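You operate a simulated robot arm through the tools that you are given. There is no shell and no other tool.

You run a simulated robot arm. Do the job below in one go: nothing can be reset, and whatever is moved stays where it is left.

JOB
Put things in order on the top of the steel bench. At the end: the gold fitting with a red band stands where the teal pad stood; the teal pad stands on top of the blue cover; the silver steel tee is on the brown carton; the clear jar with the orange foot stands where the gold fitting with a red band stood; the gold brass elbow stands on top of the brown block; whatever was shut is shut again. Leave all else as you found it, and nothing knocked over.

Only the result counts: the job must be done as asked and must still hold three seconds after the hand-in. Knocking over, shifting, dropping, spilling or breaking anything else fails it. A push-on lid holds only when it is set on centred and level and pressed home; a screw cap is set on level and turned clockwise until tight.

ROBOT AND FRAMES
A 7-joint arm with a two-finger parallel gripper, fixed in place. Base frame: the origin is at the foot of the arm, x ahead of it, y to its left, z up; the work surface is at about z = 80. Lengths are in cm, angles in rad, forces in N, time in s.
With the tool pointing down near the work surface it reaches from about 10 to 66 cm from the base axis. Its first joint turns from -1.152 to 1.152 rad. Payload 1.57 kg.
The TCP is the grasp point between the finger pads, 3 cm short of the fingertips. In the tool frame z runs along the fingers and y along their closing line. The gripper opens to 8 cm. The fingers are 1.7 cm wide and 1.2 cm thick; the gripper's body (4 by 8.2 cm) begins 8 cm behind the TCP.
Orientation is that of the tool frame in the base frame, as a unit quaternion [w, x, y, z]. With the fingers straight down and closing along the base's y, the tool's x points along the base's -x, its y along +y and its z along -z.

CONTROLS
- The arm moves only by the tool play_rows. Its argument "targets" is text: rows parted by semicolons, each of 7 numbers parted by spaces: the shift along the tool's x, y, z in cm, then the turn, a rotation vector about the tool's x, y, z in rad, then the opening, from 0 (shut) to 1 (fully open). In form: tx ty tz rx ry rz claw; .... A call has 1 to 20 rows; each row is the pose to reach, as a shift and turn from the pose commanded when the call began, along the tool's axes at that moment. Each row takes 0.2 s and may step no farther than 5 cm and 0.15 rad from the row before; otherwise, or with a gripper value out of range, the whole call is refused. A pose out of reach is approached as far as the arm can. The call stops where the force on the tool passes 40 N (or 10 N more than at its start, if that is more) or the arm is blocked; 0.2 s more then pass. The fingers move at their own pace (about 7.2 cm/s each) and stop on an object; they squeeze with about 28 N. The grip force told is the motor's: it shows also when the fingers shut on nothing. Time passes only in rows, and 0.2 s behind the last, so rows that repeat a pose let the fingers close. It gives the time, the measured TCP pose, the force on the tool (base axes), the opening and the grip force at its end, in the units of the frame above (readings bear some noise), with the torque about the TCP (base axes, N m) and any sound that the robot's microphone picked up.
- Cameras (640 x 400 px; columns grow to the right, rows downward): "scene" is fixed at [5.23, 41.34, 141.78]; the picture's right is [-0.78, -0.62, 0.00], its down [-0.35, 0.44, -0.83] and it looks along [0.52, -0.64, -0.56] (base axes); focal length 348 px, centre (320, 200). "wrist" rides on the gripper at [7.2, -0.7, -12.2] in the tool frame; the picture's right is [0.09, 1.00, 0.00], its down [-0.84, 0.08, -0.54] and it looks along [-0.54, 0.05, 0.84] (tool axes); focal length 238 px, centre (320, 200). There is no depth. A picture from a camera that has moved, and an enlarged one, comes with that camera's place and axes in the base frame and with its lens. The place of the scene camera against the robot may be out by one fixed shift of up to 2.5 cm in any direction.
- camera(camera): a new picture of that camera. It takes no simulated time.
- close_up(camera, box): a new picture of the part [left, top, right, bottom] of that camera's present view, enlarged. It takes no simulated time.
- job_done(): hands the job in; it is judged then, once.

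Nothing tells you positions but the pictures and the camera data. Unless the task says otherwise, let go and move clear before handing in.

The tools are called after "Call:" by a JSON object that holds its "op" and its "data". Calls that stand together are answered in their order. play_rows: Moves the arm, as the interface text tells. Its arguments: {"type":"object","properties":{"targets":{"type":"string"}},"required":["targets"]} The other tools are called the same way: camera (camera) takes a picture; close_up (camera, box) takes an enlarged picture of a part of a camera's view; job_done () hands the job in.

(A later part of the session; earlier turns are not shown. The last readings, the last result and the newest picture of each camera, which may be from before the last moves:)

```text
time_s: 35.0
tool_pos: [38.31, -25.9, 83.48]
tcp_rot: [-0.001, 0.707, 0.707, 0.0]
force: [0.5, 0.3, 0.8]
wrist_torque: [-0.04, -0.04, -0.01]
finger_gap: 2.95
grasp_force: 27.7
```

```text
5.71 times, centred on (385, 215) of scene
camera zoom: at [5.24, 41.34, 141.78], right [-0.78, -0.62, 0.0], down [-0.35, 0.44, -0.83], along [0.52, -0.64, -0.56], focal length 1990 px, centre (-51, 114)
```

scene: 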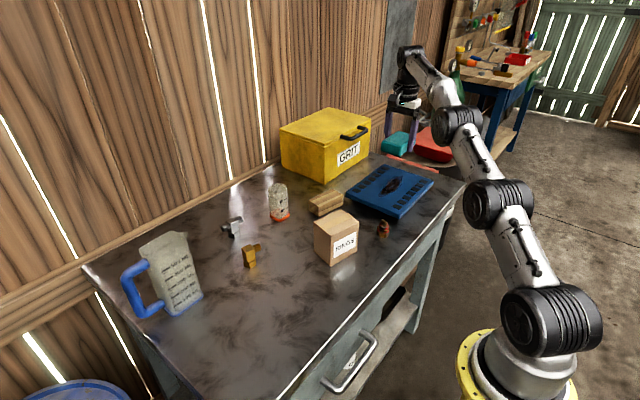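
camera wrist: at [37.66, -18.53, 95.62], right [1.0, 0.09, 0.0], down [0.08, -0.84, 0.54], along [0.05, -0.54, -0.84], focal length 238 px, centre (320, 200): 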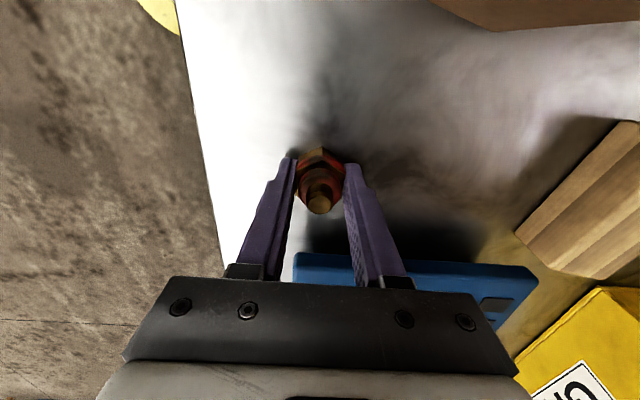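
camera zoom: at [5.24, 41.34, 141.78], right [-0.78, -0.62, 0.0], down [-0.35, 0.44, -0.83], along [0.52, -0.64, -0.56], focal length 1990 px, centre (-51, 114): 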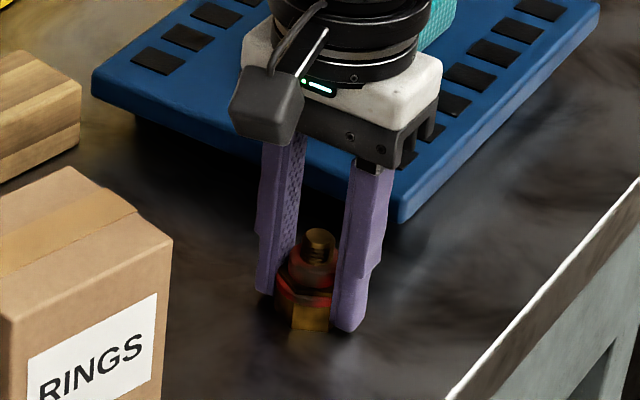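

Gripped at a 2.95 cm gap. I'll lift slowly and check.

Call:
{"op": "play_rows", "data": {"targets": "0 0 -0.2 0 0 0 0; 0 0 -0.5 0 0 0 0; 0 0 -0.9 0 0 0 0; 0 0 -1.4 0 0 0 0; 0 0 -2 0 0 0 0; 0 0 -2.8 0 0 0 0; 0 0 -4 0 0 0 0; 0 0 -5.5 0 0 0 0; 0 0 -7 0 0 0 0; 0 0 -8.5 0 0 0 0; 0 0 -10 0 0 0 0; 0 0 -11.5 0 0 0 0; 0 0 -13 0 0 0 0; 0 0 -14.4 0 0 0 0; 0 0 -15.5 0 0 0 0; 0 0 -16 0 0 0 0; 0 0 -16 0 0 0 0"}}

Call:
{"op": "camera", "data": {"camera": "wrist"}}

Call:
{"op": "close_up", "data": {"camera": "scene", "box": [340, 120, 460, 220]}}

```text
time_s: 38.6
tool_pos: [38.45, -25.88, 99.17]
tcp_rot: [-0.001, 0.707, 0.707, 0.0]
force: [-0.1, 0.2, -2.2]
wrist_torque: [-0.01, -0.01, 0.0]
finger_gap: 2.93
grasp_force: 28.0
```

```text
taken
camera wrist: at [37.77, -18.59, 111.57], right [1.0, 0.09, 0.0], down [0.08, -0.84, 0.54], along [0.05, -0.54, -0.84], focal length 238 px, centre (320, 200)
```

wrist: 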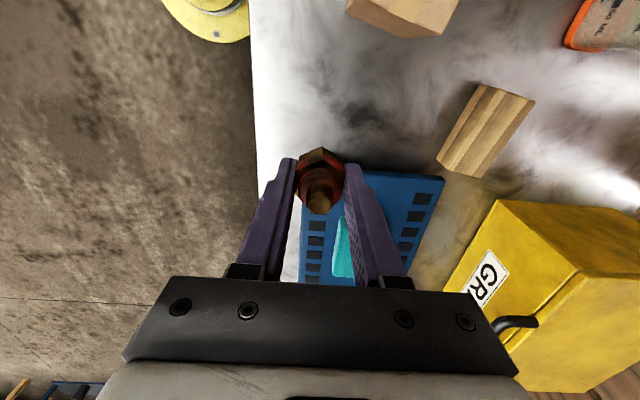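

```text
4.00 times, centred on (400, 170) of scene
camera zoom: at [5.24, 41.34, 141.78], right [-0.78, -0.62, 0.0], down [-0.35, 0.44, -0.83], along [0.52, -0.64, -0.56], focal length 1393 px, centre (0, 320)
```

zoom: 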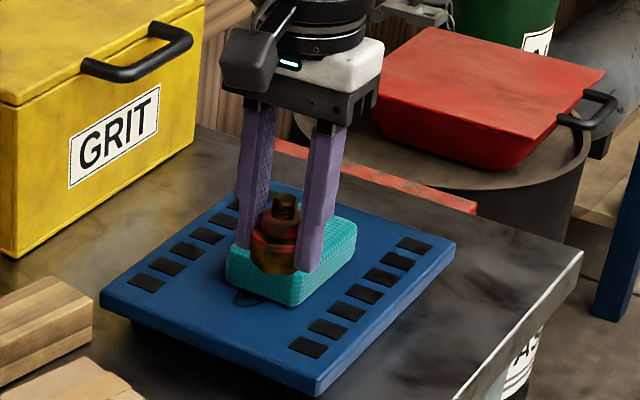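

The fitting is held upright. I'll carry it above the carton to the pad's former place at (40.4, 8.05).

Call:
{"op": "play_rows", "data": {"targets": "0.6 0 0 0 0 0 0; 1.8 0.1 0 0 0 0 0; 3.6 0.2 0 0 0 0 0; 5.8 0.3 0 0 0 0 0; 8.2 0.5 0 0 0 0 0; 10.6 0.6 0 0 0 0 0; 13 0.8 0 0 0 0 0; 15.4 0.9 0 0 0 0 0; 17.8 1.1 0 0 0 0 0; 20.2 1.2 0 0 0 0 0; 22.6 1.4 0 0 0 0 0; 25 1.5 0 0 0 0 0; 27.4 1.7 0 0 0 0 0; 29.6 1.8 0 0 0 0 0; 31.6 1.9 0 0 0 0 0; 33 2 0 0 0 0 0; 33.8 2 0 0 0 0 0; 33.95 2 0 0 0 0 0; 33.95 2 0 0 0 0 0"}}

Call:
{"op": "camera", "data": {"camera": "wrist"}}

```text
time_s: 42.6
tool_pos: [40.37, 8.1, 99.25]
tcp_rot: [0.0, 0.707, 0.707, 0.0]
force: [0.4, -0.8, -1.7]
wrist_torque: [-0.04, -0.01, 0.03]
finger_gap: 2.94
grasp_force: 28.0
```

```text
taken
camera wrist: at [39.68, 15.43, 111.62], right [1.0, 0.09, 0.0], down [0.08, -0.84, 0.54], along [0.05, -0.54, -0.84], focal length 238 px, centre (320, 200)
```

wrist: 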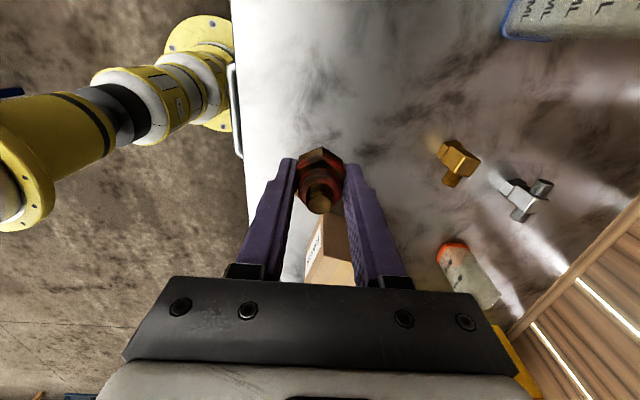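

I'm over the target spot, so I'll lower to just above the pickup height, then settle in small steps.

Call:
{"op": "play_rows", "data": {"targets": "0 0 0.8 0 0 0 0; 0 0 2.2 0 0 0 0; 0 0 4 0 0 0 0; 0 0 6 0 0 0 0; 0 0 8 0 0 0 0; 0 0 10 0 0 0 0; 0 0 12 0 0 0 0; 0 0 13.5 0 0 0 0; 0 0 14.6 0 0 0 0; 0 0 15.2 0 0 0 0; 0 0 15.6 0 0 0 0; 0 0 15.8 0 0 0 0; 0 0 15.9 0 0 0 0; 0 0 15.9 0 0 0 0"}}

Call:
{"op": "close_up", "data": {"camera": "scene", "box": [240, 240, 360, 340]}}

```text
time_s: 45.6
tool_pos: [40.24, 8.09, 83.42]
tcp_rot: [0.001, 0.707, 0.707, 0.0]
force: [-0.2, -0.3, -1.9]
wrist_torque: [0.05, -0.03, -0.04]
finger_gap: 2.91
grasp_force: 28.1
```

```text
4.00 times, centred on (300, 290) of scene
camera zoom: at [5.24, 41.34, 141.78], right [-0.78, -0.62, 0.0], down [-0.35, 0.44, -0.83], along [0.52, -0.64, -0.56], focal length 1393 px, centre (400, -160)
```

zoom: 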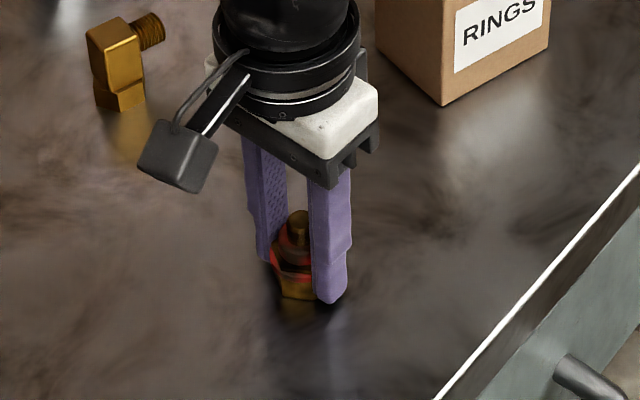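

It's still carrying its weight (-1.9 N), so not quite touching. I'll lower in tenths of a centimetre.

Call:
{"op": "play_rows", "data": {"targets": "0 0 0.05 0 0 0 0; 0 0 0.1 0 0 0 0; 0 0 0.1 0 0 0 0"}}

```text
time_s: 46.4
tool_pos: [40.4, 8.09, 83.39]
tcp_rot: [0.0, 0.707, 0.707, 0.0]
force: [-0.7, -0.2, -1.2]
wrist_torque: [0.02, 0.01, 0.02]
finger_gap: 2.93
grasp_force: 27.8
```

Call:
{"op": "play_rows", "data": {"targets": "0 0 0.06 0 0 0 0; 0 0 0.12 0 0 0 0; 0 0 0.12 0 0 0 0"}}

```text
time_s: 47.2
tool_pos: [40.4, 8.14, 83.3]
tcp_rot: [0.0, 0.707, 0.708, 0.001]
force: [-7.9, -2.8, 20.8]
wrist_torque: [-0.18, 0.29, -0.02]
finger_gap: 2.95
grasp_force: 27.8
```

It's touching the bench now. I'll ease up slightly, then open and rise.

Call:
{"op": "play_rows", "data": {"targets": "0 0 -0.08 0 0 0 0; 0 0 -0.08 0 0 0 0; 0 0 -0.08 0 0 0 0.15; 0 0 -0.08 0 0 0 0.5; 0 0 -0.08 0 0 0 1; 0 0 -0.08 0 0 0 1; 0 0 -1 0 0 0 1; 0 0 -3 0 0 0 1; 0 0 -6 0 0 0 1; 0 0 -10 0 0 0 1; 0 0 -14 0 0 0 1; 0 0 -14 0 0 0 1"}}

Call:
{"op": "camera", "data": {"camera": "wrist"}}

Call:
{"op": "close_up", "data": {"camera": "wrist", "box": [270, 60, 370, 160]}}

Call:
{"op": "camera", "data": {"camera": "scene"}}

```text
time_s: 49.8
tool_pos: [40.63, 8.24, 97.14]
tcp_rot: [0.0, 0.706, 0.708, 0.0]
force: [0.4, 0.4, 0.9]
wrist_torque: [-0.01, 0.01, 0.01]
finger_gap: 8.0
grasp_force: 0.0
```

```text
taken
camera wrist: at [39.9, 15.49, 109.45], right [1.0, 0.09, 0.0], down [0.08, -0.84, 0.54], along [0.05, -0.54, -0.84], focal length 238 px, centre (320, 200)
```

wrist: 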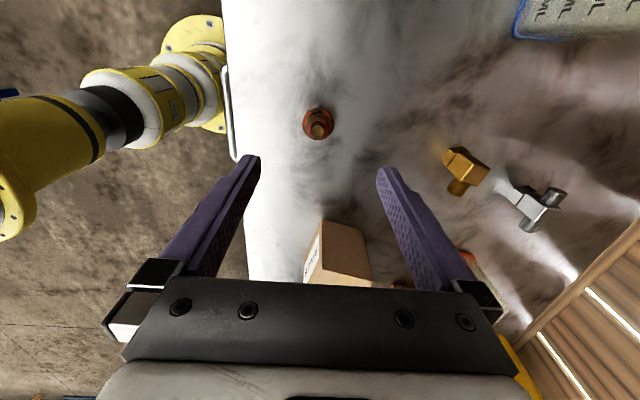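

```text
4.00 times, centred on (320, 110) of wrist
camera zoom: at [39.9, 15.49, 109.45], right [1.0, 0.09, 0.0], down [0.08, -0.84, 0.54], along [0.05, -0.54, -0.84], focal length 953 px, centre (320, 560)
```

zoom: 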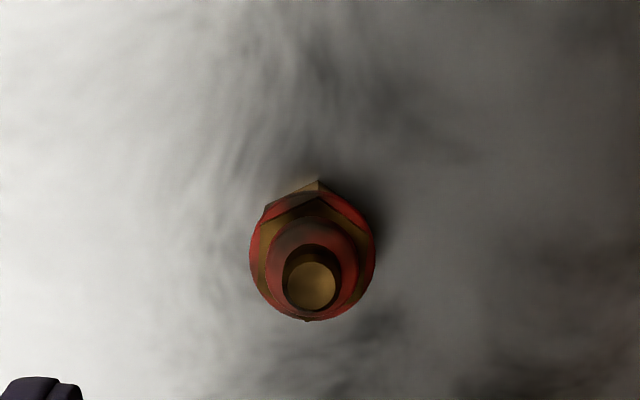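

```text
taken
```

scene: 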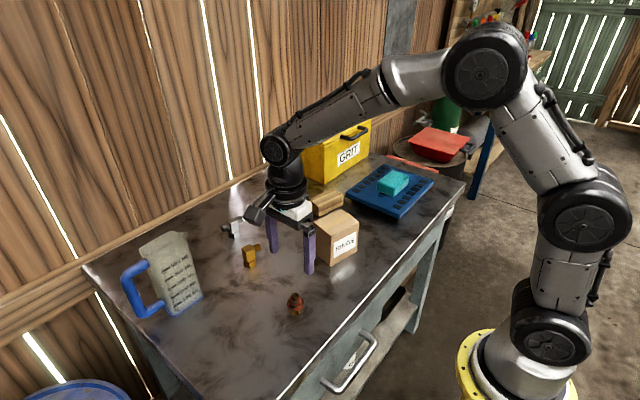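

The fitting stands upright at about (40.3, 8.1), the pad's old place. Next is the jar, so I'll turn the wrist back and move out for a closer look at the jar, tee and elbow.

Call:
{"op": "play_rows", "data": {"targets": "-1 1.2 -1.5 0 0 -0.1428 1; -2.2 2.6 -3 0 0 -0.2856 1; -3.5 4 -4 0 0 -0.4284 1; -4.8 5.4 -4 0 0 -0.5712 1; -6.1 6.8 -4 0 0 -0.714 1; -7.4 8.2 -4 0 0 -0.8568 1; -8.7 9.6 -4 0 0 -0.9996 1; -10 11 -4 0 0 -1.1424 1; -11.3 12.4 -4 0 0 -1.2852 1; -12.6 14 -4 0 0 -1.428 1; -14 15.6 -4 0 0 -1.5708 1; -14 15.6 -4 0 0 -1.5708 1"}}

Call:
{"op": "camera", "data": {"camera": "wrist"}}

Call:
{"op": "close_up", "data": {"camera": "wrist", "box": [240, 90, 400, 210]}}

```text
time_s: 52.4
tool_pos: [56.29, -5.89, 101.38]
tcp_rot: [0.001, 0.0, 1.0, 0.001]
force: [-0.1, 1.0, -0.8]
wrist_torque: [0.01, 0.01, 0.0]
finger_gap: 7.97
grasp_force: 0.0
```

```text
taken
camera wrist: at [48.91, -6.5, 113.58], right [-0.09, 1.0, 0.0], down [0.84, 0.08, 0.54], along [0.54, 0.05, -0.84], focal length 238 px, centre (320, 200)
```

wrist: 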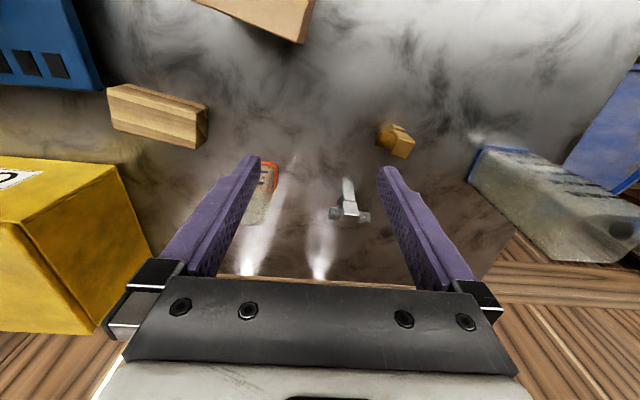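

```text
3.33 times, centred on (320, 150) of wrist
camera zoom: at [48.91, -6.5, 113.58], right [-0.09, 1.0, 0.0], down [0.84, 0.08, 0.54], along [0.54, 0.05, -0.84], focal length 794 px, centre (320, 367)
```

zoom: 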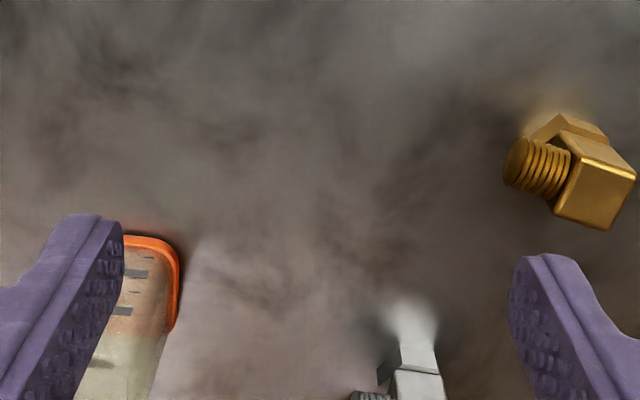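

I'll shift so the jar sits in the middle of the view.

Call:
{"op": "play_rows", "data": {"targets": "1 -3.8 0 0 0 0 1; 2 -7.5 0 0 0 0 1; 2 -7.5 0 0 0 0 1"}}

Call:
{"op": "camera", "data": {"camera": "wrist"}}

Call:
{"op": "close_up", "data": {"camera": "wrist", "box": [250, 140, 390, 260]}}

Call:
{"op": "close_up", "data": {"camera": "scene", "box": [250, 170, 320, 230]}}

```text
time_s: 53.2
tool_pos: [53.81, -13.33, 101.25]
tcp_rot: [0.001, 0.0, 1.0, 0.0]
force: [0.0, 0.5, -0.3]
wrist_torque: [0.04, 0.01, -0.02]
finger_gap: 8.03
grasp_force: 0.1
```

```text
taken
camera wrist: at [46.68, -13.96, 113.49], right [-0.09, 1.0, 0.0], down [0.84, 0.08, 0.54], along [0.54, 0.05, -0.84], focal length 238 px, centre (320, 200)
```

wrist: 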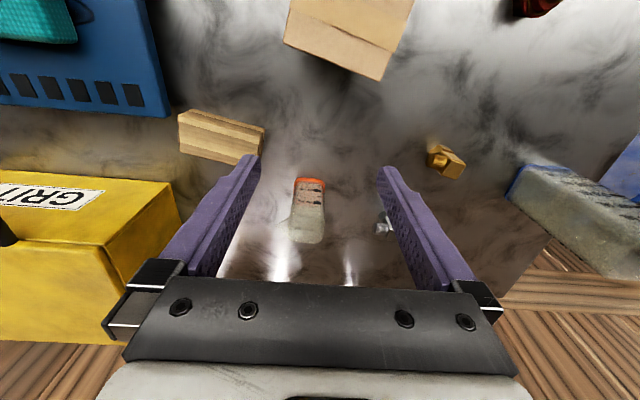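

```text
3.33 times, centred on (320, 200) of wrist
camera zoom: at [46.68, -13.96, 113.49], right [-0.09, 1.0, 0.0], down [0.84, 0.08, 0.54], along [0.54, 0.05, -0.84], focal length 794 px, centre (320, 200)
```

zoom: 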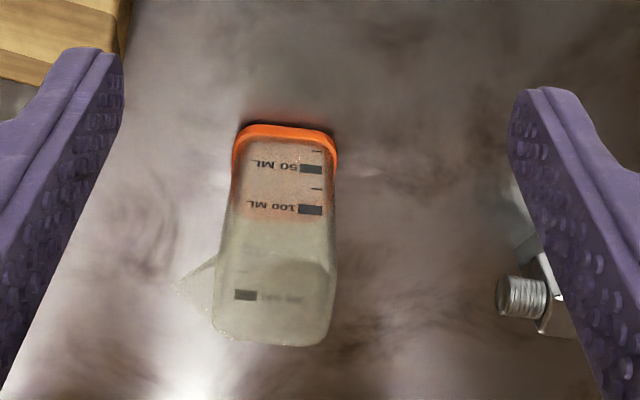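

```text
6.67 times, centred on (285, 200) of scene
camera zoom: at [5.24, 41.34, 141.78], right [-0.78, -0.62, 0.0], down [-0.35, 0.44, -0.83], along [0.52, -0.64, -0.56], focal length 2322 px, centre (553, 200)
```

zoom: 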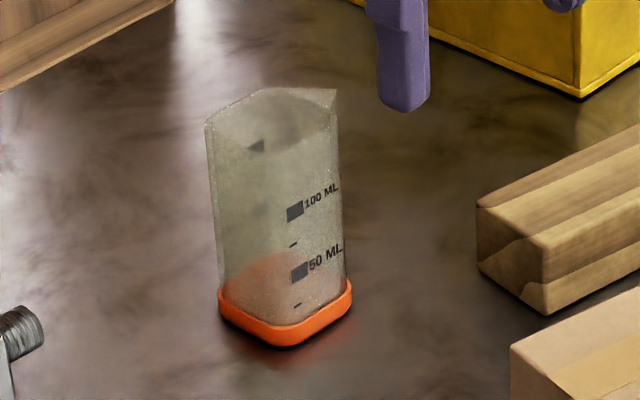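

The jar's foot is about 4.5 cm square at (66.6, -13.9), roughly 10 cm tall, with a spout on its -y side. Closing along x avoids the spout, so I'll turn the wrist and test whether the arm reaches above it.

Call:
{"op": "play_rows", "data": {"targets": "-1 0 0 0 0 0.1428 1; -2 0 0 0 0 0.2856 1; -3 0 0 0 0 0.4284 1; -4 0 0 0 0 0.5712 1; -5 0 0 0 0 0.714 1; -6 0 0 0 0 0.8568 1; -7 0 0 0 0 0.9996 1; -8 -0.1 0 0 0 1.1424 1; -9 -0.2 0 0 0 1.2852 1; -10 -0.3 0 0 0 1.428 1; -11.3 -0.4 1 0 0 1.5708 1; -11.3 -0.4 3 0 0 1.5708 1; -11.3 -0.4 3 0 0 1.5708 1"}}

Call:
{"op": "camera", "data": {"camera": "wrist"}}

Call:
{"op": "close_up", "data": {"camera": "wrist", "box": [250, 60, 390, 200]}}

Call:
{"op": "camera", "data": {"camera": "scene"}}

```text
time_s: 56.0
tool_pos: [62.56, -13.14, 97.39]
tcp_rot: [0.0, 0.707, 0.707, -0.001]
force: [-0.4, 0.0, -0.3]
wrist_torque: [0.0, 0.0, 0.02]
finger_gap: 7.99
grasp_force: 0.2
out of reach, approached as far as the arm can: row 8, 9, 10, 11, 12, 13
```

```text
taken
camera wrist: at [61.88, -5.89, 109.75], right [1.0, 0.09, 0.0], down [0.08, -0.84, 0.54], along [0.05, -0.54, -0.84], focal length 238 px, centre (320, 200)
```

wrist: 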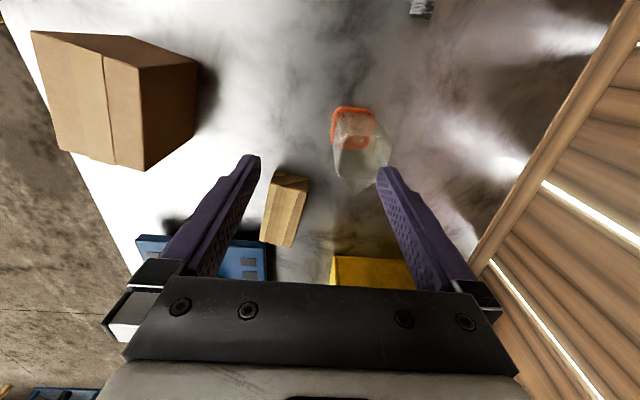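

```text
2.86 times, centred on (320, 130) of wrist
camera zoom: at [61.88, -5.89, 109.75], right [1.0, 0.09, 0.0], down [0.08, -0.84, 0.54], along [0.05, -0.54, -0.84], focal length 681 px, centre (320, 400)
```

zoom: 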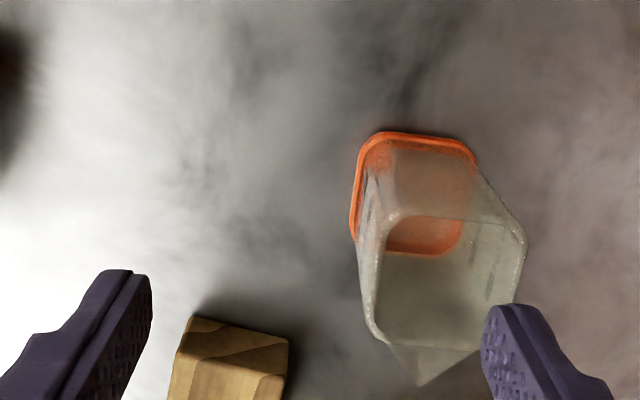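

```text
taken
```

scene: 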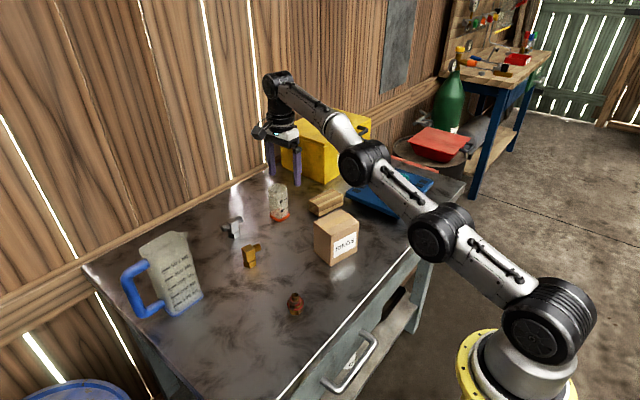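

The straight-down reach runs out at x≈62.6 here, so the jar needs a tilted grasp (fingers leaning outward, closing along y below the spout). I'll back off, turn the wrist back and re-check the pose.

Call:
{"op": "play_rows", "data": {"targets": "0 -1.5 0 0 0 -0.1428 1; 0 -3 0 0 0 -0.2856 1; 0 -4.5 0 0 0 -0.4284 1; 0 -6 0 0 0 -0.5712 1; 0 -7.5 0 0 0 -0.714 1; 0 -9 0 0 0 -0.8568 1; 0 -10.5 0 0 0 -0.9996 1; 0 -12 0 0 0 -1.1424 1; 0 -13 0 0 0 -1.2852 1; 0 -13 0 0 0 -1.428 1; 0 -13 0 0 0 -1.5708 1; 0 -13 0 0 0 -1.5708 1"}}

```text
time_s: 58.6
tool_pos: [49.81, -13.15, 97.44]
tcp_rot: [0.0, 0.0, 1.0, 0.0]
force: [0.0, 0.4, 0.0]
wrist_torque: [0.02, 0.0, -0.03]
finger_gap: 8.0
grasp_force: 0.1
out of reach, approached as far as the arm can: row 2, 3, 4, 5, 6, 7
```

The pose is re-synced. I'll tilt the tool outward by 0.55 rad while moving to a standoff 10 cm back from the jar along the tool axis.

Call:
{"op": "play_rows", "data": {"targets": "-2 -0.1 1 0 -0.11 0 1; -4.5 -0.3 2 0 -0.22 0 1; -7 -0.5 3 0 -0.33 0 1; -9.2 -0.65 4 0 -0.44 0 1; -11.25 -0.75 4.85 0 -0.55 0 1; -11.25 -0.75 4.85 0 -0.55 0 1"}}

Call:
{"op": "camera", "data": {"camera": "wrist"}}

Call:
{"op": "camera", "data": {"camera": "scene"}}

```text
time_s: 60.0
tool_pos: [60.9, -14.09, 92.76]
tcp_rot: [0.272, 0.0, 0.962, -0.001]
force: [0.1, -0.6, 0.5]
wrist_torque: [0.02, -0.02, -0.02]
finger_gap: 8.02
grasp_force: 0.0
```

```text
taken
camera wrist: at [48.33, -14.67, 99.36], right [-0.08, 1.0, -0.05], down [0.43, 0.08, 0.9], along [0.9, 0.05, -0.43], focal length 238 px, centre (320, 200)
```

wrist: 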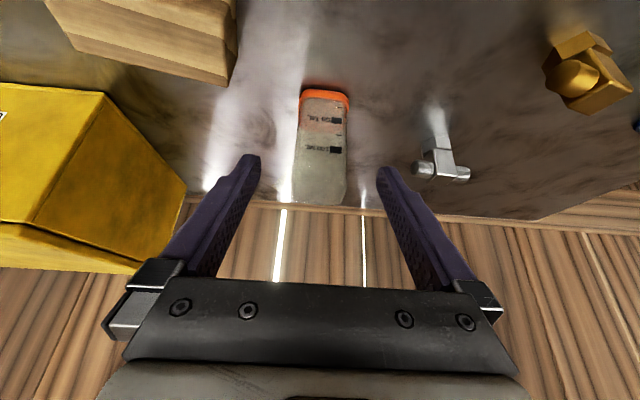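

```text
taken
```

scene: 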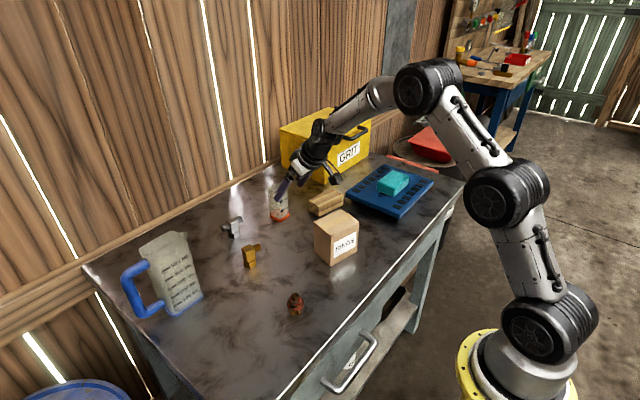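

The tilted pose is reached and the jar is centred between the fingers. I'll advance along the tool axis until the fingers flank the lower body.

Call:
{"op": "play_rows", "data": {"targets": "0 0 2 0 0 0 1; 0 0 4 0 0 0 1; 0 0 6 0 0 0 1; 0 0 8 0 0 0 1; 0 0 9.2 0 0 0 1; 0 0 10 0 0 0 1; 0 0 10 0 0 0 1"}}

Call:
{"op": "camera", "data": {"camera": "wrist"}}

Call:
{"op": "close_up", "data": {"camera": "scene", "box": [230, 150, 350, 250]}}

```text
time_s: 61.6
tool_pos: [66.3, -14.01, 84.0]
tcp_rot: [0.271, 0.001, 0.962, -0.001]
force: [0.2, 0.2, 0.2]
wrist_torque: [0.03, 0.01, 0.0]
finger_gap: 8.01
grasp_force: 0.0
```

```text
taken
camera wrist: at [53.7, -14.58, 90.79], right [-0.08, 1.0, -0.05], down [0.43, 0.08, 0.9], along [0.9, 0.05, -0.43], focal length 238 px, centre (320, 200)
```

wrist: 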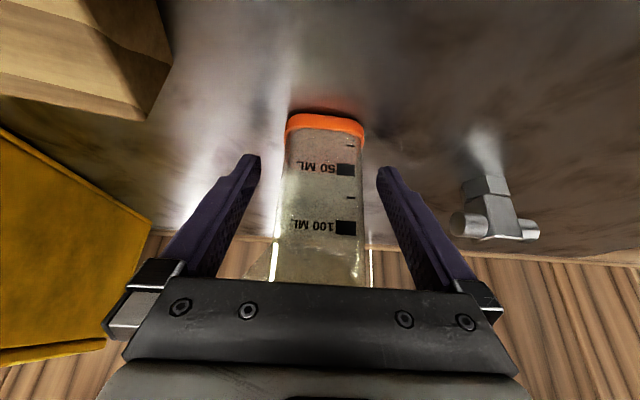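

```text
4.00 times, centred on (290, 200) of scene
camera zoom: at [5.23, 41.34, 141.78], right [-0.78, -0.62, 0.0], down [-0.35, 0.44, -0.83], along [0.52, -0.64, -0.56], focal length 1393 px, centre (440, 200)
```

zoom: 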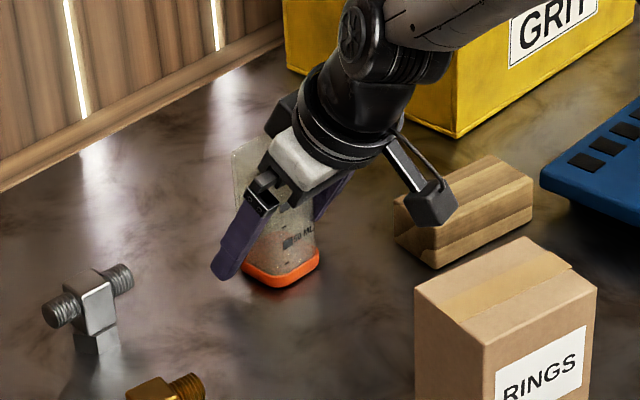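

The fingers flank the jar's lower body, clear of the spout. I'll close gradually onto it.

Call:
{"op": "play_rows", "data": {"targets": "0 0 0 0 0 0 0.8; 0 0 0 0 0 0 0.66; 0 0 0 0 0 0 0.6; 0 0 0 0 0 0 0.55; 0 0 0 0 0 0 0.5; 0 0 0 0 0 0 0.3; 0 0 0 0 0 0 0; 0 0 0 0 0 0 0; 0 0 0 0 0 0 0"}}

Call:
{"op": "camera", "data": {"camera": "wrist"}}

Call:
{"op": "close_up", "data": {"camera": "scene", "box": [230, 150, 350, 250]}}

```text
time_s: 63.6
tool_pos: [66.24, -13.93, 84.03]
tcp_rot: [0.271, 0.001, 0.962, 0.0]
force: [0.8, 0.0, 0.6]
wrist_torque: [0.03, -0.04, 0.06]
finger_gap: 4.56
grasp_force: 27.8
```

```text
taken
camera wrist: at [53.69, -14.59, 90.81], right [-0.08, 1.0, -0.05], down [0.43, 0.08, 0.9], along [0.9, 0.05, -0.43], focal length 238 px, centre (320, 200)
```

wrist: 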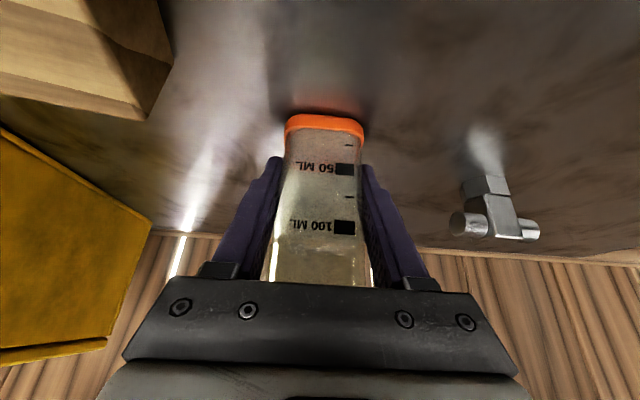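

```text
4.00 times, centred on (290, 200) of scene
camera zoom: at [5.23, 41.34, 141.78], right [-0.78, -0.62, 0.0], down [-0.35, 0.44, -0.83], along [0.52, -0.64, -0.56], focal length 1393 px, centre (440, 200)
```

zoom: 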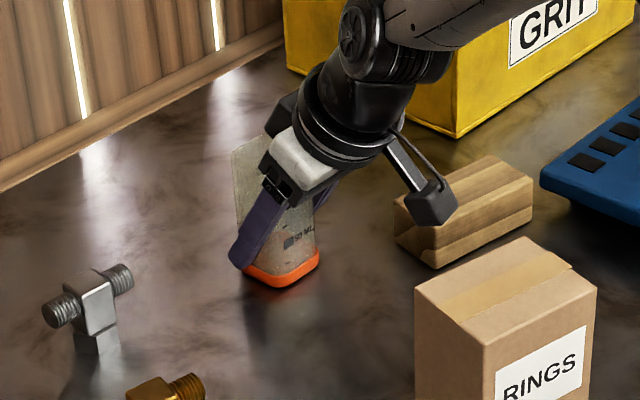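

Gripped at 4.56 cm with 28 N. I'll lift straight up slowly.

Call:
{"op": "play_rows", "data": {"targets": "-0.105 0 -0.17 0 0 0 0; -0.26 0 -0.426 0 0 0 0; -0.523 0 -0.8525 0 0 0 0; -0.84 0 -1.364 0 0 0 0; -1.25 0 -2.046 0 0 0 0; -1.83 0 -2.984 0 0 0 0; -2.6 0 -4.24 0 0 0 0; -3.4 0 -5.54 0 0 0 0; -4.2 0 -6.85 0 0 0 0; -5 0 -8.15 0 0 0 0; -5.8 0 -9.46 0 0 0 0; -6.5 0 -10.6 0 0 0 0; -7 0 -11.42 0 0 0 0; -7.32 0 -11.94 0 0 0 0; -7.32 0 -11.94 0 0 0 0"}}

Call:
{"op": "camera", "data": {"camera": "wrist"}}

Call:
{"op": "close_up", "data": {"camera": "scene", "box": [230, 90, 350, 210]}}

```text
time_s: 66.8
tool_pos: [66.19, -13.95, 98.05]
tcp_rot: [0.271, 0.0, 0.963, 0.0]
force: [0.2, -0.4, 0.0]
wrist_torque: [0.0, 0.02, 0.04]
finger_gap: 4.59
grasp_force: 28.2
```

```text
taken
camera wrist: at [53.59, -14.54, 104.76], right [-0.08, 1.0, -0.05], down [0.43, 0.08, 0.9], along [0.9, 0.05, -0.43], focal length 238 px, centre (320, 200)
```

wrist: 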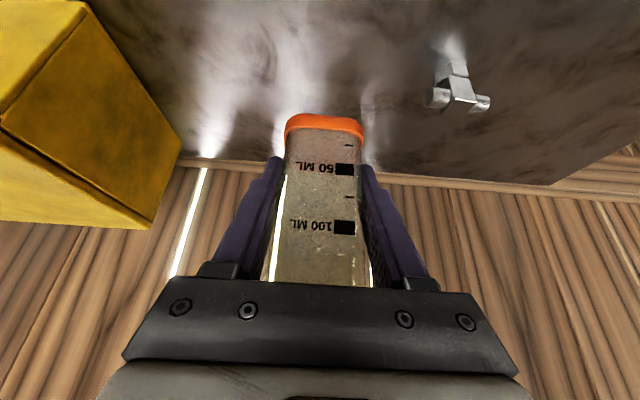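

```text
3.33 times, centred on (290, 150) of scene
camera zoom: at [5.24, 41.34, 141.78], right [-0.78, -0.62, 0.0], down [-0.35, 0.44, -0.83], along [0.52, -0.64, -0.56], focal length 1161 px, centre (420, 367)
```

zoom: 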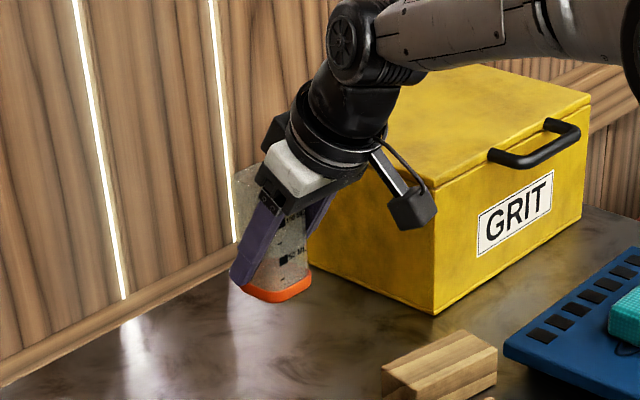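

The jar is held with no slip. I'll carry it at this height to above the fitting's former place (38.4, -25.9), keeping the same tool orientation so it stays upright.

Call:
{"op": "play_rows", "data": {"targets": "0.48 -0.24 -0.29 0 0 0 0; 1.44 -0.72 -0.88 0 0 0 0; 2.88 -1.44 -1.77 0 0 0 0; 4.57 -2.28 -2.80 0 0 0 0; 6.49 -3.24 -3.98 0 0 0 0; 8.41 -4.2 -5.16 0 0 0 0; 10.34 -5.16 -6.34 0 0 0 0; 12.26 -6.12 -7.52 0 0 0 0; 14.18 -7.08 -8.70 0 0 0 0; 16.11 -8.04 -9.88 0 0 0 0; 18.03 -9 -11.06 0 0 0 0; 19.71 -9.84 -12.09 0 0 0 0; 21.16 -10.56 -12.97 0 0 0 0; 22.36 -11.16 -13.71 0 0 0 0; 23.32 -11.64 -14.30 0 0 0 0; 24.04 -12 -14.74 0 0 0 0; 24.04 -12 -14.74 0 0 0 0"}}

Call:
{"op": "camera", "data": {"camera": "wrist"}}

Call:
{"op": "camera", "data": {"camera": "scene"}}

```text
time_s: 70.4
tool_pos: [38.0, -26.03, 98.05]
tcp_rot: [0.271, 0.0, 0.962, 0.0]
force: [-0.4, -0.4, -0.4]
wrist_torque: [-0.03, -0.02, 0.03]
finger_gap: 4.56
grasp_force: 28.4
```

```text
taken
camera wrist: at [25.43, -26.45, 104.8], right [-0.08, 1.0, -0.05], down [0.43, 0.08, 0.9], along [0.9, 0.05, -0.43], focal length 238 px, centre (320, 200)
```

wrist: 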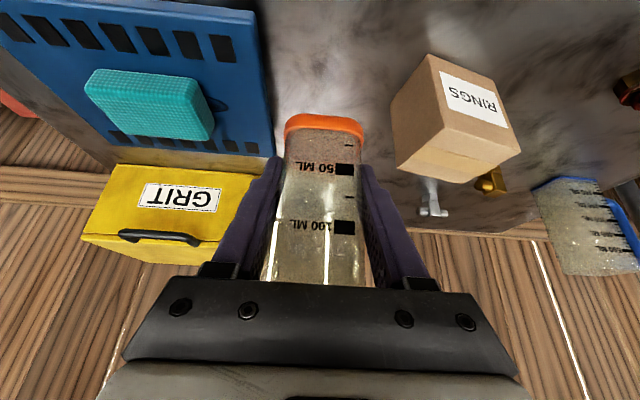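

```text
taken
```

scene: 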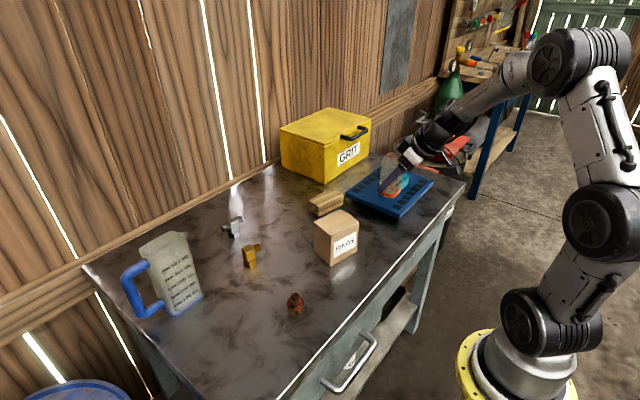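

The jar is above its target and still upright, with room beside the cover. I'll lower it to just above the bench.

Call:
{"op": "play_rows", "data": {"targets": "0.418 0 0.682 0 0 0 0; 1.15 0 1.876 0 0 0 0; 2.09 0 3.41 0 0 0 0; 3.14 0 5.115 0 0 0 0; 4.18 0 6.82 0 0 0 0; 5.23 0 8.525 0 0 0 0; 6.01 0 9.80 0 0 0 0; 6.59 0 10.74 0 0 0 0; 6.90 0 11.25 0 0 0 0; 7.06 0 11.51 0 0 0 0; 7.06 0 11.51 0 0 0 0"}}

Call:
{"op": "camera", "data": {"camera": "wrist"}}

Call:
{"op": "close_up", "data": {"camera": "scene", "box": [330, 150, 450, 250]}}

```text
time_s: 72.8
tool_pos: [37.92, -25.91, 84.54]
tcp_rot: [0.271, 0.0, 0.963, 0.0]
force: [0.2, 1.0, -0.7]
wrist_torque: [-0.03, 0.0, -0.01]
finger_gap: 4.55
grasp_force: 28.3
```

```text
taken
camera wrist: at [25.46, -26.54, 91.35], right [-0.08, 1.0, -0.05], down [0.43, 0.08, 0.9], along [0.9, 0.05, -0.43], focal length 238 px, centre (320, 200)
```

wrist: 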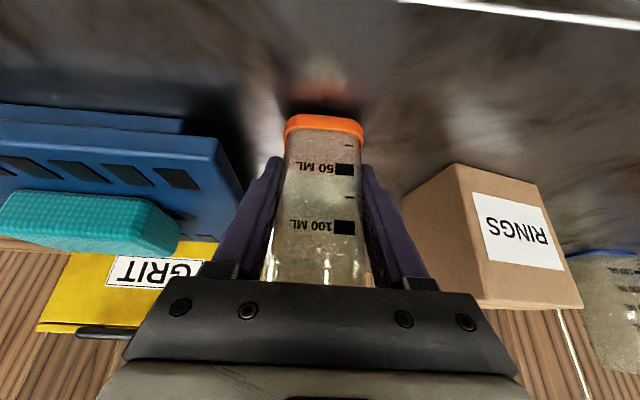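

```text
4.00 times, centred on (390, 200) of scene
camera zoom: at [5.24, 41.34, 141.78], right [-0.78, -0.62, 0.0], down [-0.35, 0.44, -0.83], along [0.52, -0.64, -0.56], focal length 1393 px, centre (40, 200)
```

zoom: 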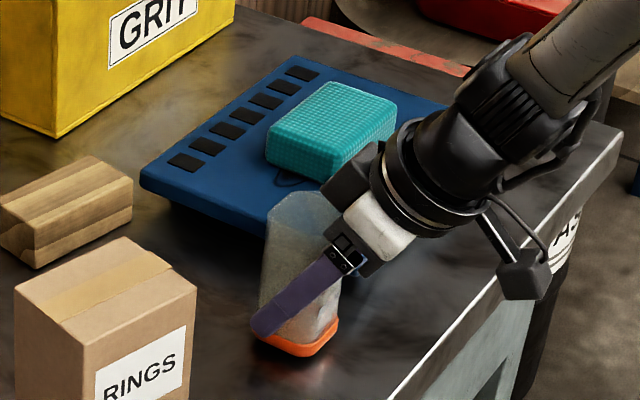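

Half a centimetre to go. I'll lower in small increments and watch the force.

Call:
{"op": "play_rows", "data": {"targets": "0.08 0 0.128 0 0 0 0; 0.157 0 0.256 0 0 0 0; 0.21 0 0.34 0 0 0 0; 0.21 0 0.34 0 0 0 0"}}

```text
time_s: 73.8
tool_pos: [38.02, -25.92, 84.2]
tcp_rot: [0.272, 0.0, 0.962, 0.0]
force: [0.4, 0.5, 0.0]
wrist_torque: [-0.01, -0.04, 0.03]
finger_gap: 4.56
grasp_force: 27.3
```

Call:
{"op": "play_rows", "data": {"targets": "0.03 0 0.043 0 0 0 0; 0.052 0 0.085 0 0 0 0; 0.052 0 0.085 0 0 0 0"}}

```text
time_s: 74.6
tool_pos: [37.96, -25.86, 84.06]
tcp_rot: [0.271, 0.001, 0.962, 0.0]
force: [0.6, 0.7, -0.4]
wrist_torque: [-0.01, -0.01, -0.01]
finger_gap: 4.57
grasp_force: 27.9
```

Call:
{"op": "play_rows", "data": {"targets": "0.026 0 0.043 0 0 0 0; 0.047 0 0.077 0 0 0 0; 0.047 0 0.077 0 0 0 0"}}

```text
time_s: 75.4
tool_pos: [38.13, -25.99, 84.08]
tcp_rot: [0.273, -0.001, 0.962, -0.001]
force: [-1.2, 0.3, 5.4]
wrist_torque: [0.11, 0.11, 0.05]
finger_gap: 4.56
grasp_force: 27.9
```

The jar touches the bench with 5 N. I'll open partially (staying clear of the cover) and retreat along the tool axis.

Call:
{"op": "play_rows", "data": {"targets": "0 0 0 0 0 0 0.6; 0 0 0 0 0 0 0.7; 0 0 0 0 0 0 0.8; 0 0 0 0 0 0 0.8; 0 0 -1 0 0 0 0.8; 0 0 -2.5 0 0 0 0.8; 0 0 -4.5 0 0 0 0.8; 0 0 -7 0 0 0 0.8; 0 0 -10 0 0 0 0.8; 0 0 -13 0 0 0 0.8; 0 0 -13 0 0 0 0.8"}}

Call:
{"op": "camera", "data": {"camera": "wrist"}}

Call:
{"op": "close_up", "data": {"camera": "scene", "box": [330, 150, 450, 250]}}

```text
time_s: 77.8
tool_pos: [31.05, -25.88, 95.11]
tcp_rot: [0.271, 0.0, 0.963, 0.0]
force: [0.2, 0.5, -0.4]
wrist_torque: [0.01, -0.03, -0.01]
finger_gap: 6.42
grasp_force: 0.1
```

```text
taken
camera wrist: at [18.59, -26.45, 101.89], right [-0.08, 1.0, -0.05], down [0.43, 0.08, 0.9], along [0.9, 0.05, -0.43], focal length 238 px, centre (320, 200)
```

wrist: 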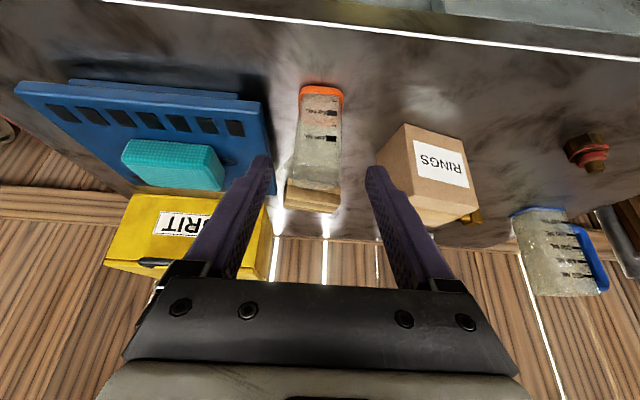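

```text
4.00 times, centred on (390, 200) of scene
camera zoom: at [5.23, 41.34, 141.78], right [-0.78, -0.62, 0.0], down [-0.35, 0.44, -0.83], along [0.52, -0.64, -0.56], focal length 1393 px, centre (40, 200)
```

zoom: 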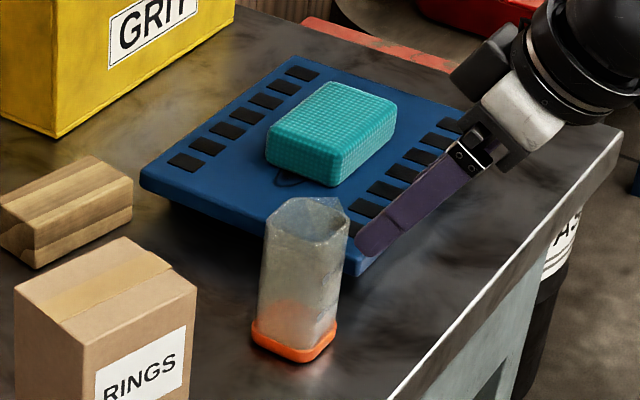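

The jar stands upright where the fitting was. Next I'll straighten the tool and move to view the elbow and tee closely.

Call:
{"op": "play_rows", "data": {"targets": "-2.09 0 -3.41 0 0 0 0.8; -5.03 2 -6.30 0 0.1 0 0.8; -8.11 5 -5.58 0 0.2 0 1; -10.67 8.5 -4.01 0 0.3 0 1; -13.23 12 -2.44 0 0.4 0 1; -15.78 15.5 -0.87 0 0.5 0 1; -18.34 19 0.69 0 0.55 0 1; -20.47 22.5 2.0 0 0.55 0 1; -22.18 26 3.05 0 0.55 0 1; -23.46 29.5 3.83 0 0.55 0 1; -23.46 29.5 3.83 0 0.55 0 1"}}

Call:
{"op": "camera", "data": {"camera": "wrist"}}

Call:
{"op": "close_up", "data": {"camera": "wrist", "box": [260, 120, 380, 220]}}

```text
time_s: 80.2
tool_pos: [53.03, 3.53, 103.95]
tcp_rot: [0.0, 0.0, 1.0, 0.0]
force: [0.3, -0.1, -0.7]
wrist_torque: [0.04, -0.01, 0.02]
finger_gap: 8.0
grasp_force: 0.0
```

```text
taken
camera wrist: at [45.78, 3.0, 116.34], right [-0.09, 1.0, 0.0], down [0.84, 0.08, 0.54], along [0.54, 0.05, -0.84], focal length 238 px, centre (320, 200)
```

wrist: 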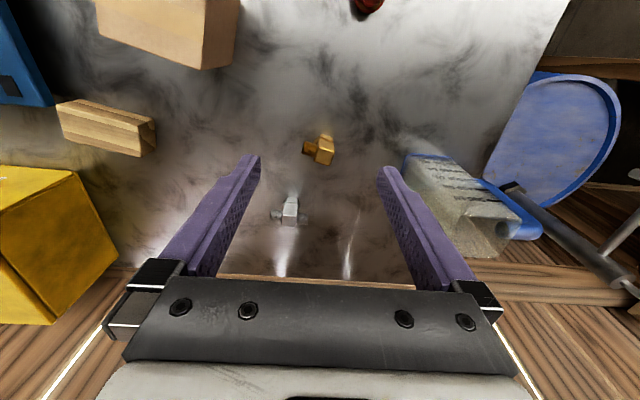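

```text
4.00 times, centred on (320, 170) of wrist
camera zoom: at [45.78, 3.0, 116.34], right [-0.09, 1.0, 0.0], down [0.84, 0.08, 0.54], along [0.54, 0.05, -0.84], focal length 953 px, centre (320, 320)
```

zoom: 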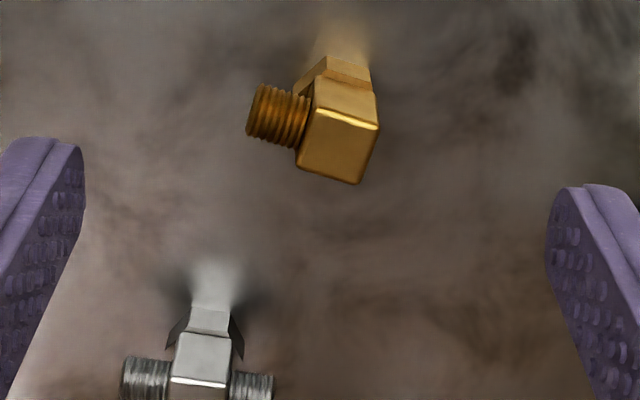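

The elbow's body is about 2.3 cm square, centred near (58.3, 4.8) with its top near z = 85.4, and its thread points to -y. Before picking it I'll take a close look at the brown block and the carton top.

Call:
{"op": "play_rows", "data": {"targets": "0.4 -3.5 0 0 0 0 1; 0.8 -7 0 0 0 0 1; 1.2 -10.5 0 0 0 0 1; 1.6 -14 0 0 0 0 1; 2 -17.5 0 0 0 0 1; 2.5 -21 0 0 0 0 1; 3 -24.5 0.5 0 0 0 1; 3.5 -28 2 0 0 0 1; 3.5 -28 2 0 0 0 1"}}

Call:
{"op": "camera", "data": {"camera": "wrist"}}

Call:
{"op": "close_up", "data": {"camera": "wrist", "box": [250, 100, 390, 220]}}

Call:
{"op": "close_up", "data": {"camera": "scene", "box": [300, 180, 370, 270]}}

```text
time_s: 82.2
tool_pos: [49.61, -24.54, 101.81]
tcp_rot: [-0.001, 0.0, 1.0, 0.0]
force: [0.5, 0.7, 0.2]
wrist_torque: [-0.01, 0.0, 0.02]
finger_gap: 8.0
grasp_force: 0.0
```

```text
taken
camera wrist: at [42.41, -25.01, 114.07], right [-0.09, 1.0, 0.0], down [0.84, 0.08, 0.54], along [0.54, 0.05, -0.84], focal length 238 px, centre (320, 200)
```

wrist: 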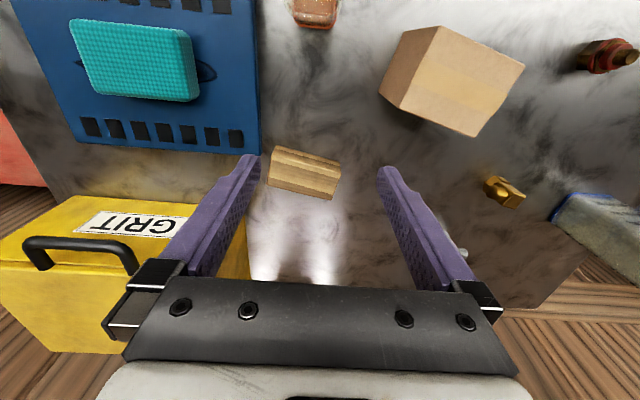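

```text
3.33 times, centred on (320, 160) of wrist
camera zoom: at [42.41, -25.01, 114.07], right [-0.09, 1.0, 0.0], down [0.84, 0.08, 0.54], along [0.54, 0.05, -0.84], focal length 794 px, centre (320, 333)
```

zoom: 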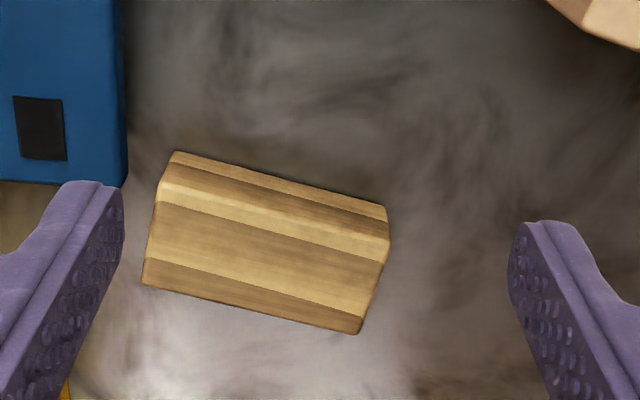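

```text
4.44 times, centred on (335, 225) of scene
camera zoom: at [5.24, 41.34, 141.78], right [-0.78, -0.62, 0.0], down [-0.35, 0.44, -0.83], along [0.52, -0.64, -0.56], focal length 1548 px, centre (253, 89)
```

zoom: 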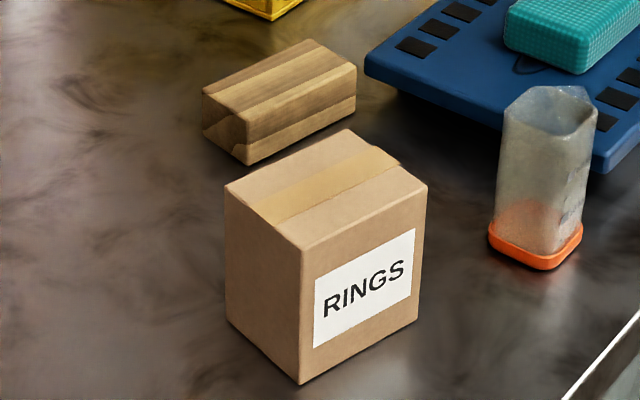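

The block top is about 10 × 5 cm at z≈83.5, centred near (58.6, -25.9), with the same yaw as the elbow. I'll go above the elbow with the wrist turned so the fingers close across its body.

Call:
{"op": "play_rows", "data": {"targets": "-0.5 2.4 0 0 0 0.1452 1; -1 4.8 0 0 0 0.2904 1; -1.5 7.2 0 0 0 0.4356 1; -2 9.6 0 0 0 0.5808 1; -2.5 12 0 0 0 0.726 1; -3 14.5 0 0 0 0.8712 1; -3.5 17 0 0 0 1.0164 1; -4 19.5 0 0 0 1.1616 1; -4.5 22 0 0 0 1.3068 1; -5.5 24.5 1 0 0 1.452 1; -6.5 27 3 0 0 1.5972 1; -7.5 29.3 5 0 0 1.742 1; -7.5 29.3 5 0 0 1.742 1"}}

Call:
{"op": "camera", "data": {"camera": "wrist"}}

Call:
{"op": "close_up", "data": {"camera": "wrist", "box": [270, 80, 390, 180]}}

```text
time_s: 85.0
tool_pos: [57.19, 4.79, 96.96]
tcp_rot: [0.001, 0.765, 0.644, 0.001]
force: [-0.6, -0.4, -0.1]
wrist_torque: [0.02, -0.04, 0.01]
finger_gap: 7.96
grasp_force: 0.0
```

```text
taken
camera wrist: at [57.7, 12.13, 109.24], right [1.0, -0.08, 0.0], down [-0.07, -0.84, 0.54], along [-0.04, -0.54, -0.84], focal length 238 px, centre (320, 200)
```

wrist: 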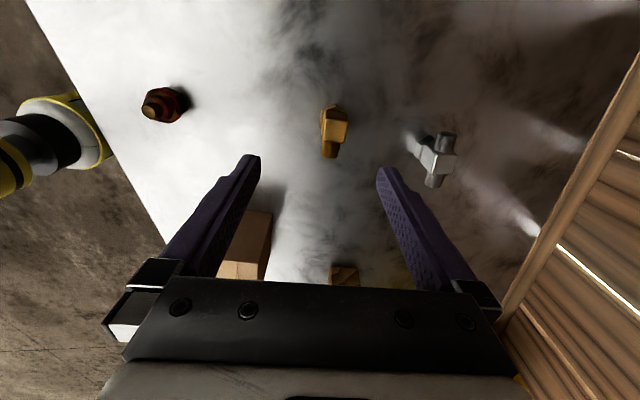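

```text
4.00 times, centred on (330, 130) of wrist
camera zoom: at [57.7, 12.13, 109.24], right [1.0, -0.08, 0.0], down [-0.07, -0.84, 0.54], along [-0.04, -0.54, -0.84], focal length 953 px, centre (280, 480)
```

zoom: 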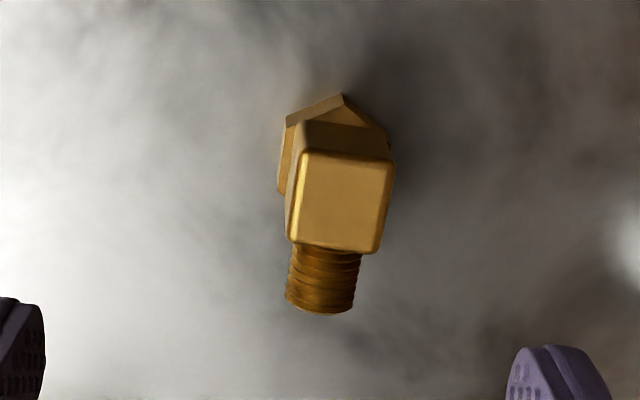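

I'll zoom further on the elbow's foot to understand what the fingers will touch.

Call:
{"op": "close_up", "data": {"camera": "wrist", "box": [305, 90, 365, 170]}}

Call:
{"op": "close_up", "data": {"camera": "scene", "box": [215, 205, 275, 275]}}

Call:
{"op": "close_up", "data": {"camera": "wrist", "box": [390, 110, 480, 200]}}

```text
5.00 times, centred on (335, 130) of wrist
camera zoom: at [57.7, 12.13, 109.24], right [1.0, -0.08, 0.0], down [-0.07, -0.84, 0.54], along [-0.04, -0.54, -0.84], focal length 1192 px, centre (245, 550)
```

zoom: 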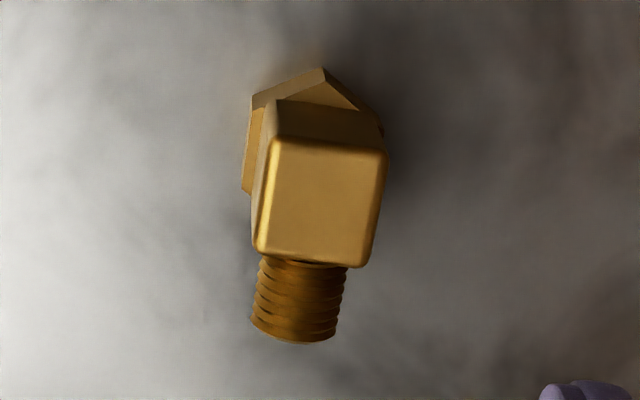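

```text
5.71 times, centred on (245, 240) of scene
camera zoom: at [5.23, 41.34, 141.78], right [-0.78, -0.62, 0.0], down [-0.35, 0.44, -0.83], along [0.52, -0.64, -0.56], focal length 1990 px, centre (749, -29)
```

zoom: 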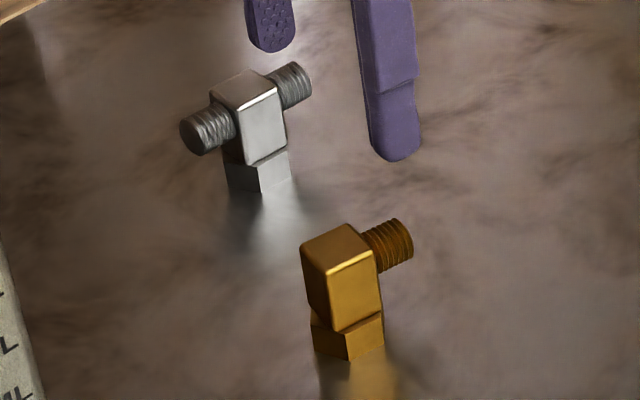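

```text
4.44 times, centred on (435, 155) of wrist
camera zoom: at [57.7, 12.13, 109.24], right [1.0, -0.08, 0.0], down [-0.07, -0.84, 0.54], along [-0.04, -0.54, -0.84], focal length 1059 px, centre (-191, 400)
```

zoom: 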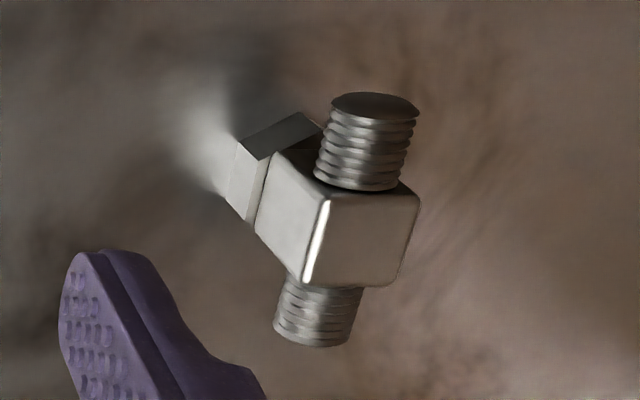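

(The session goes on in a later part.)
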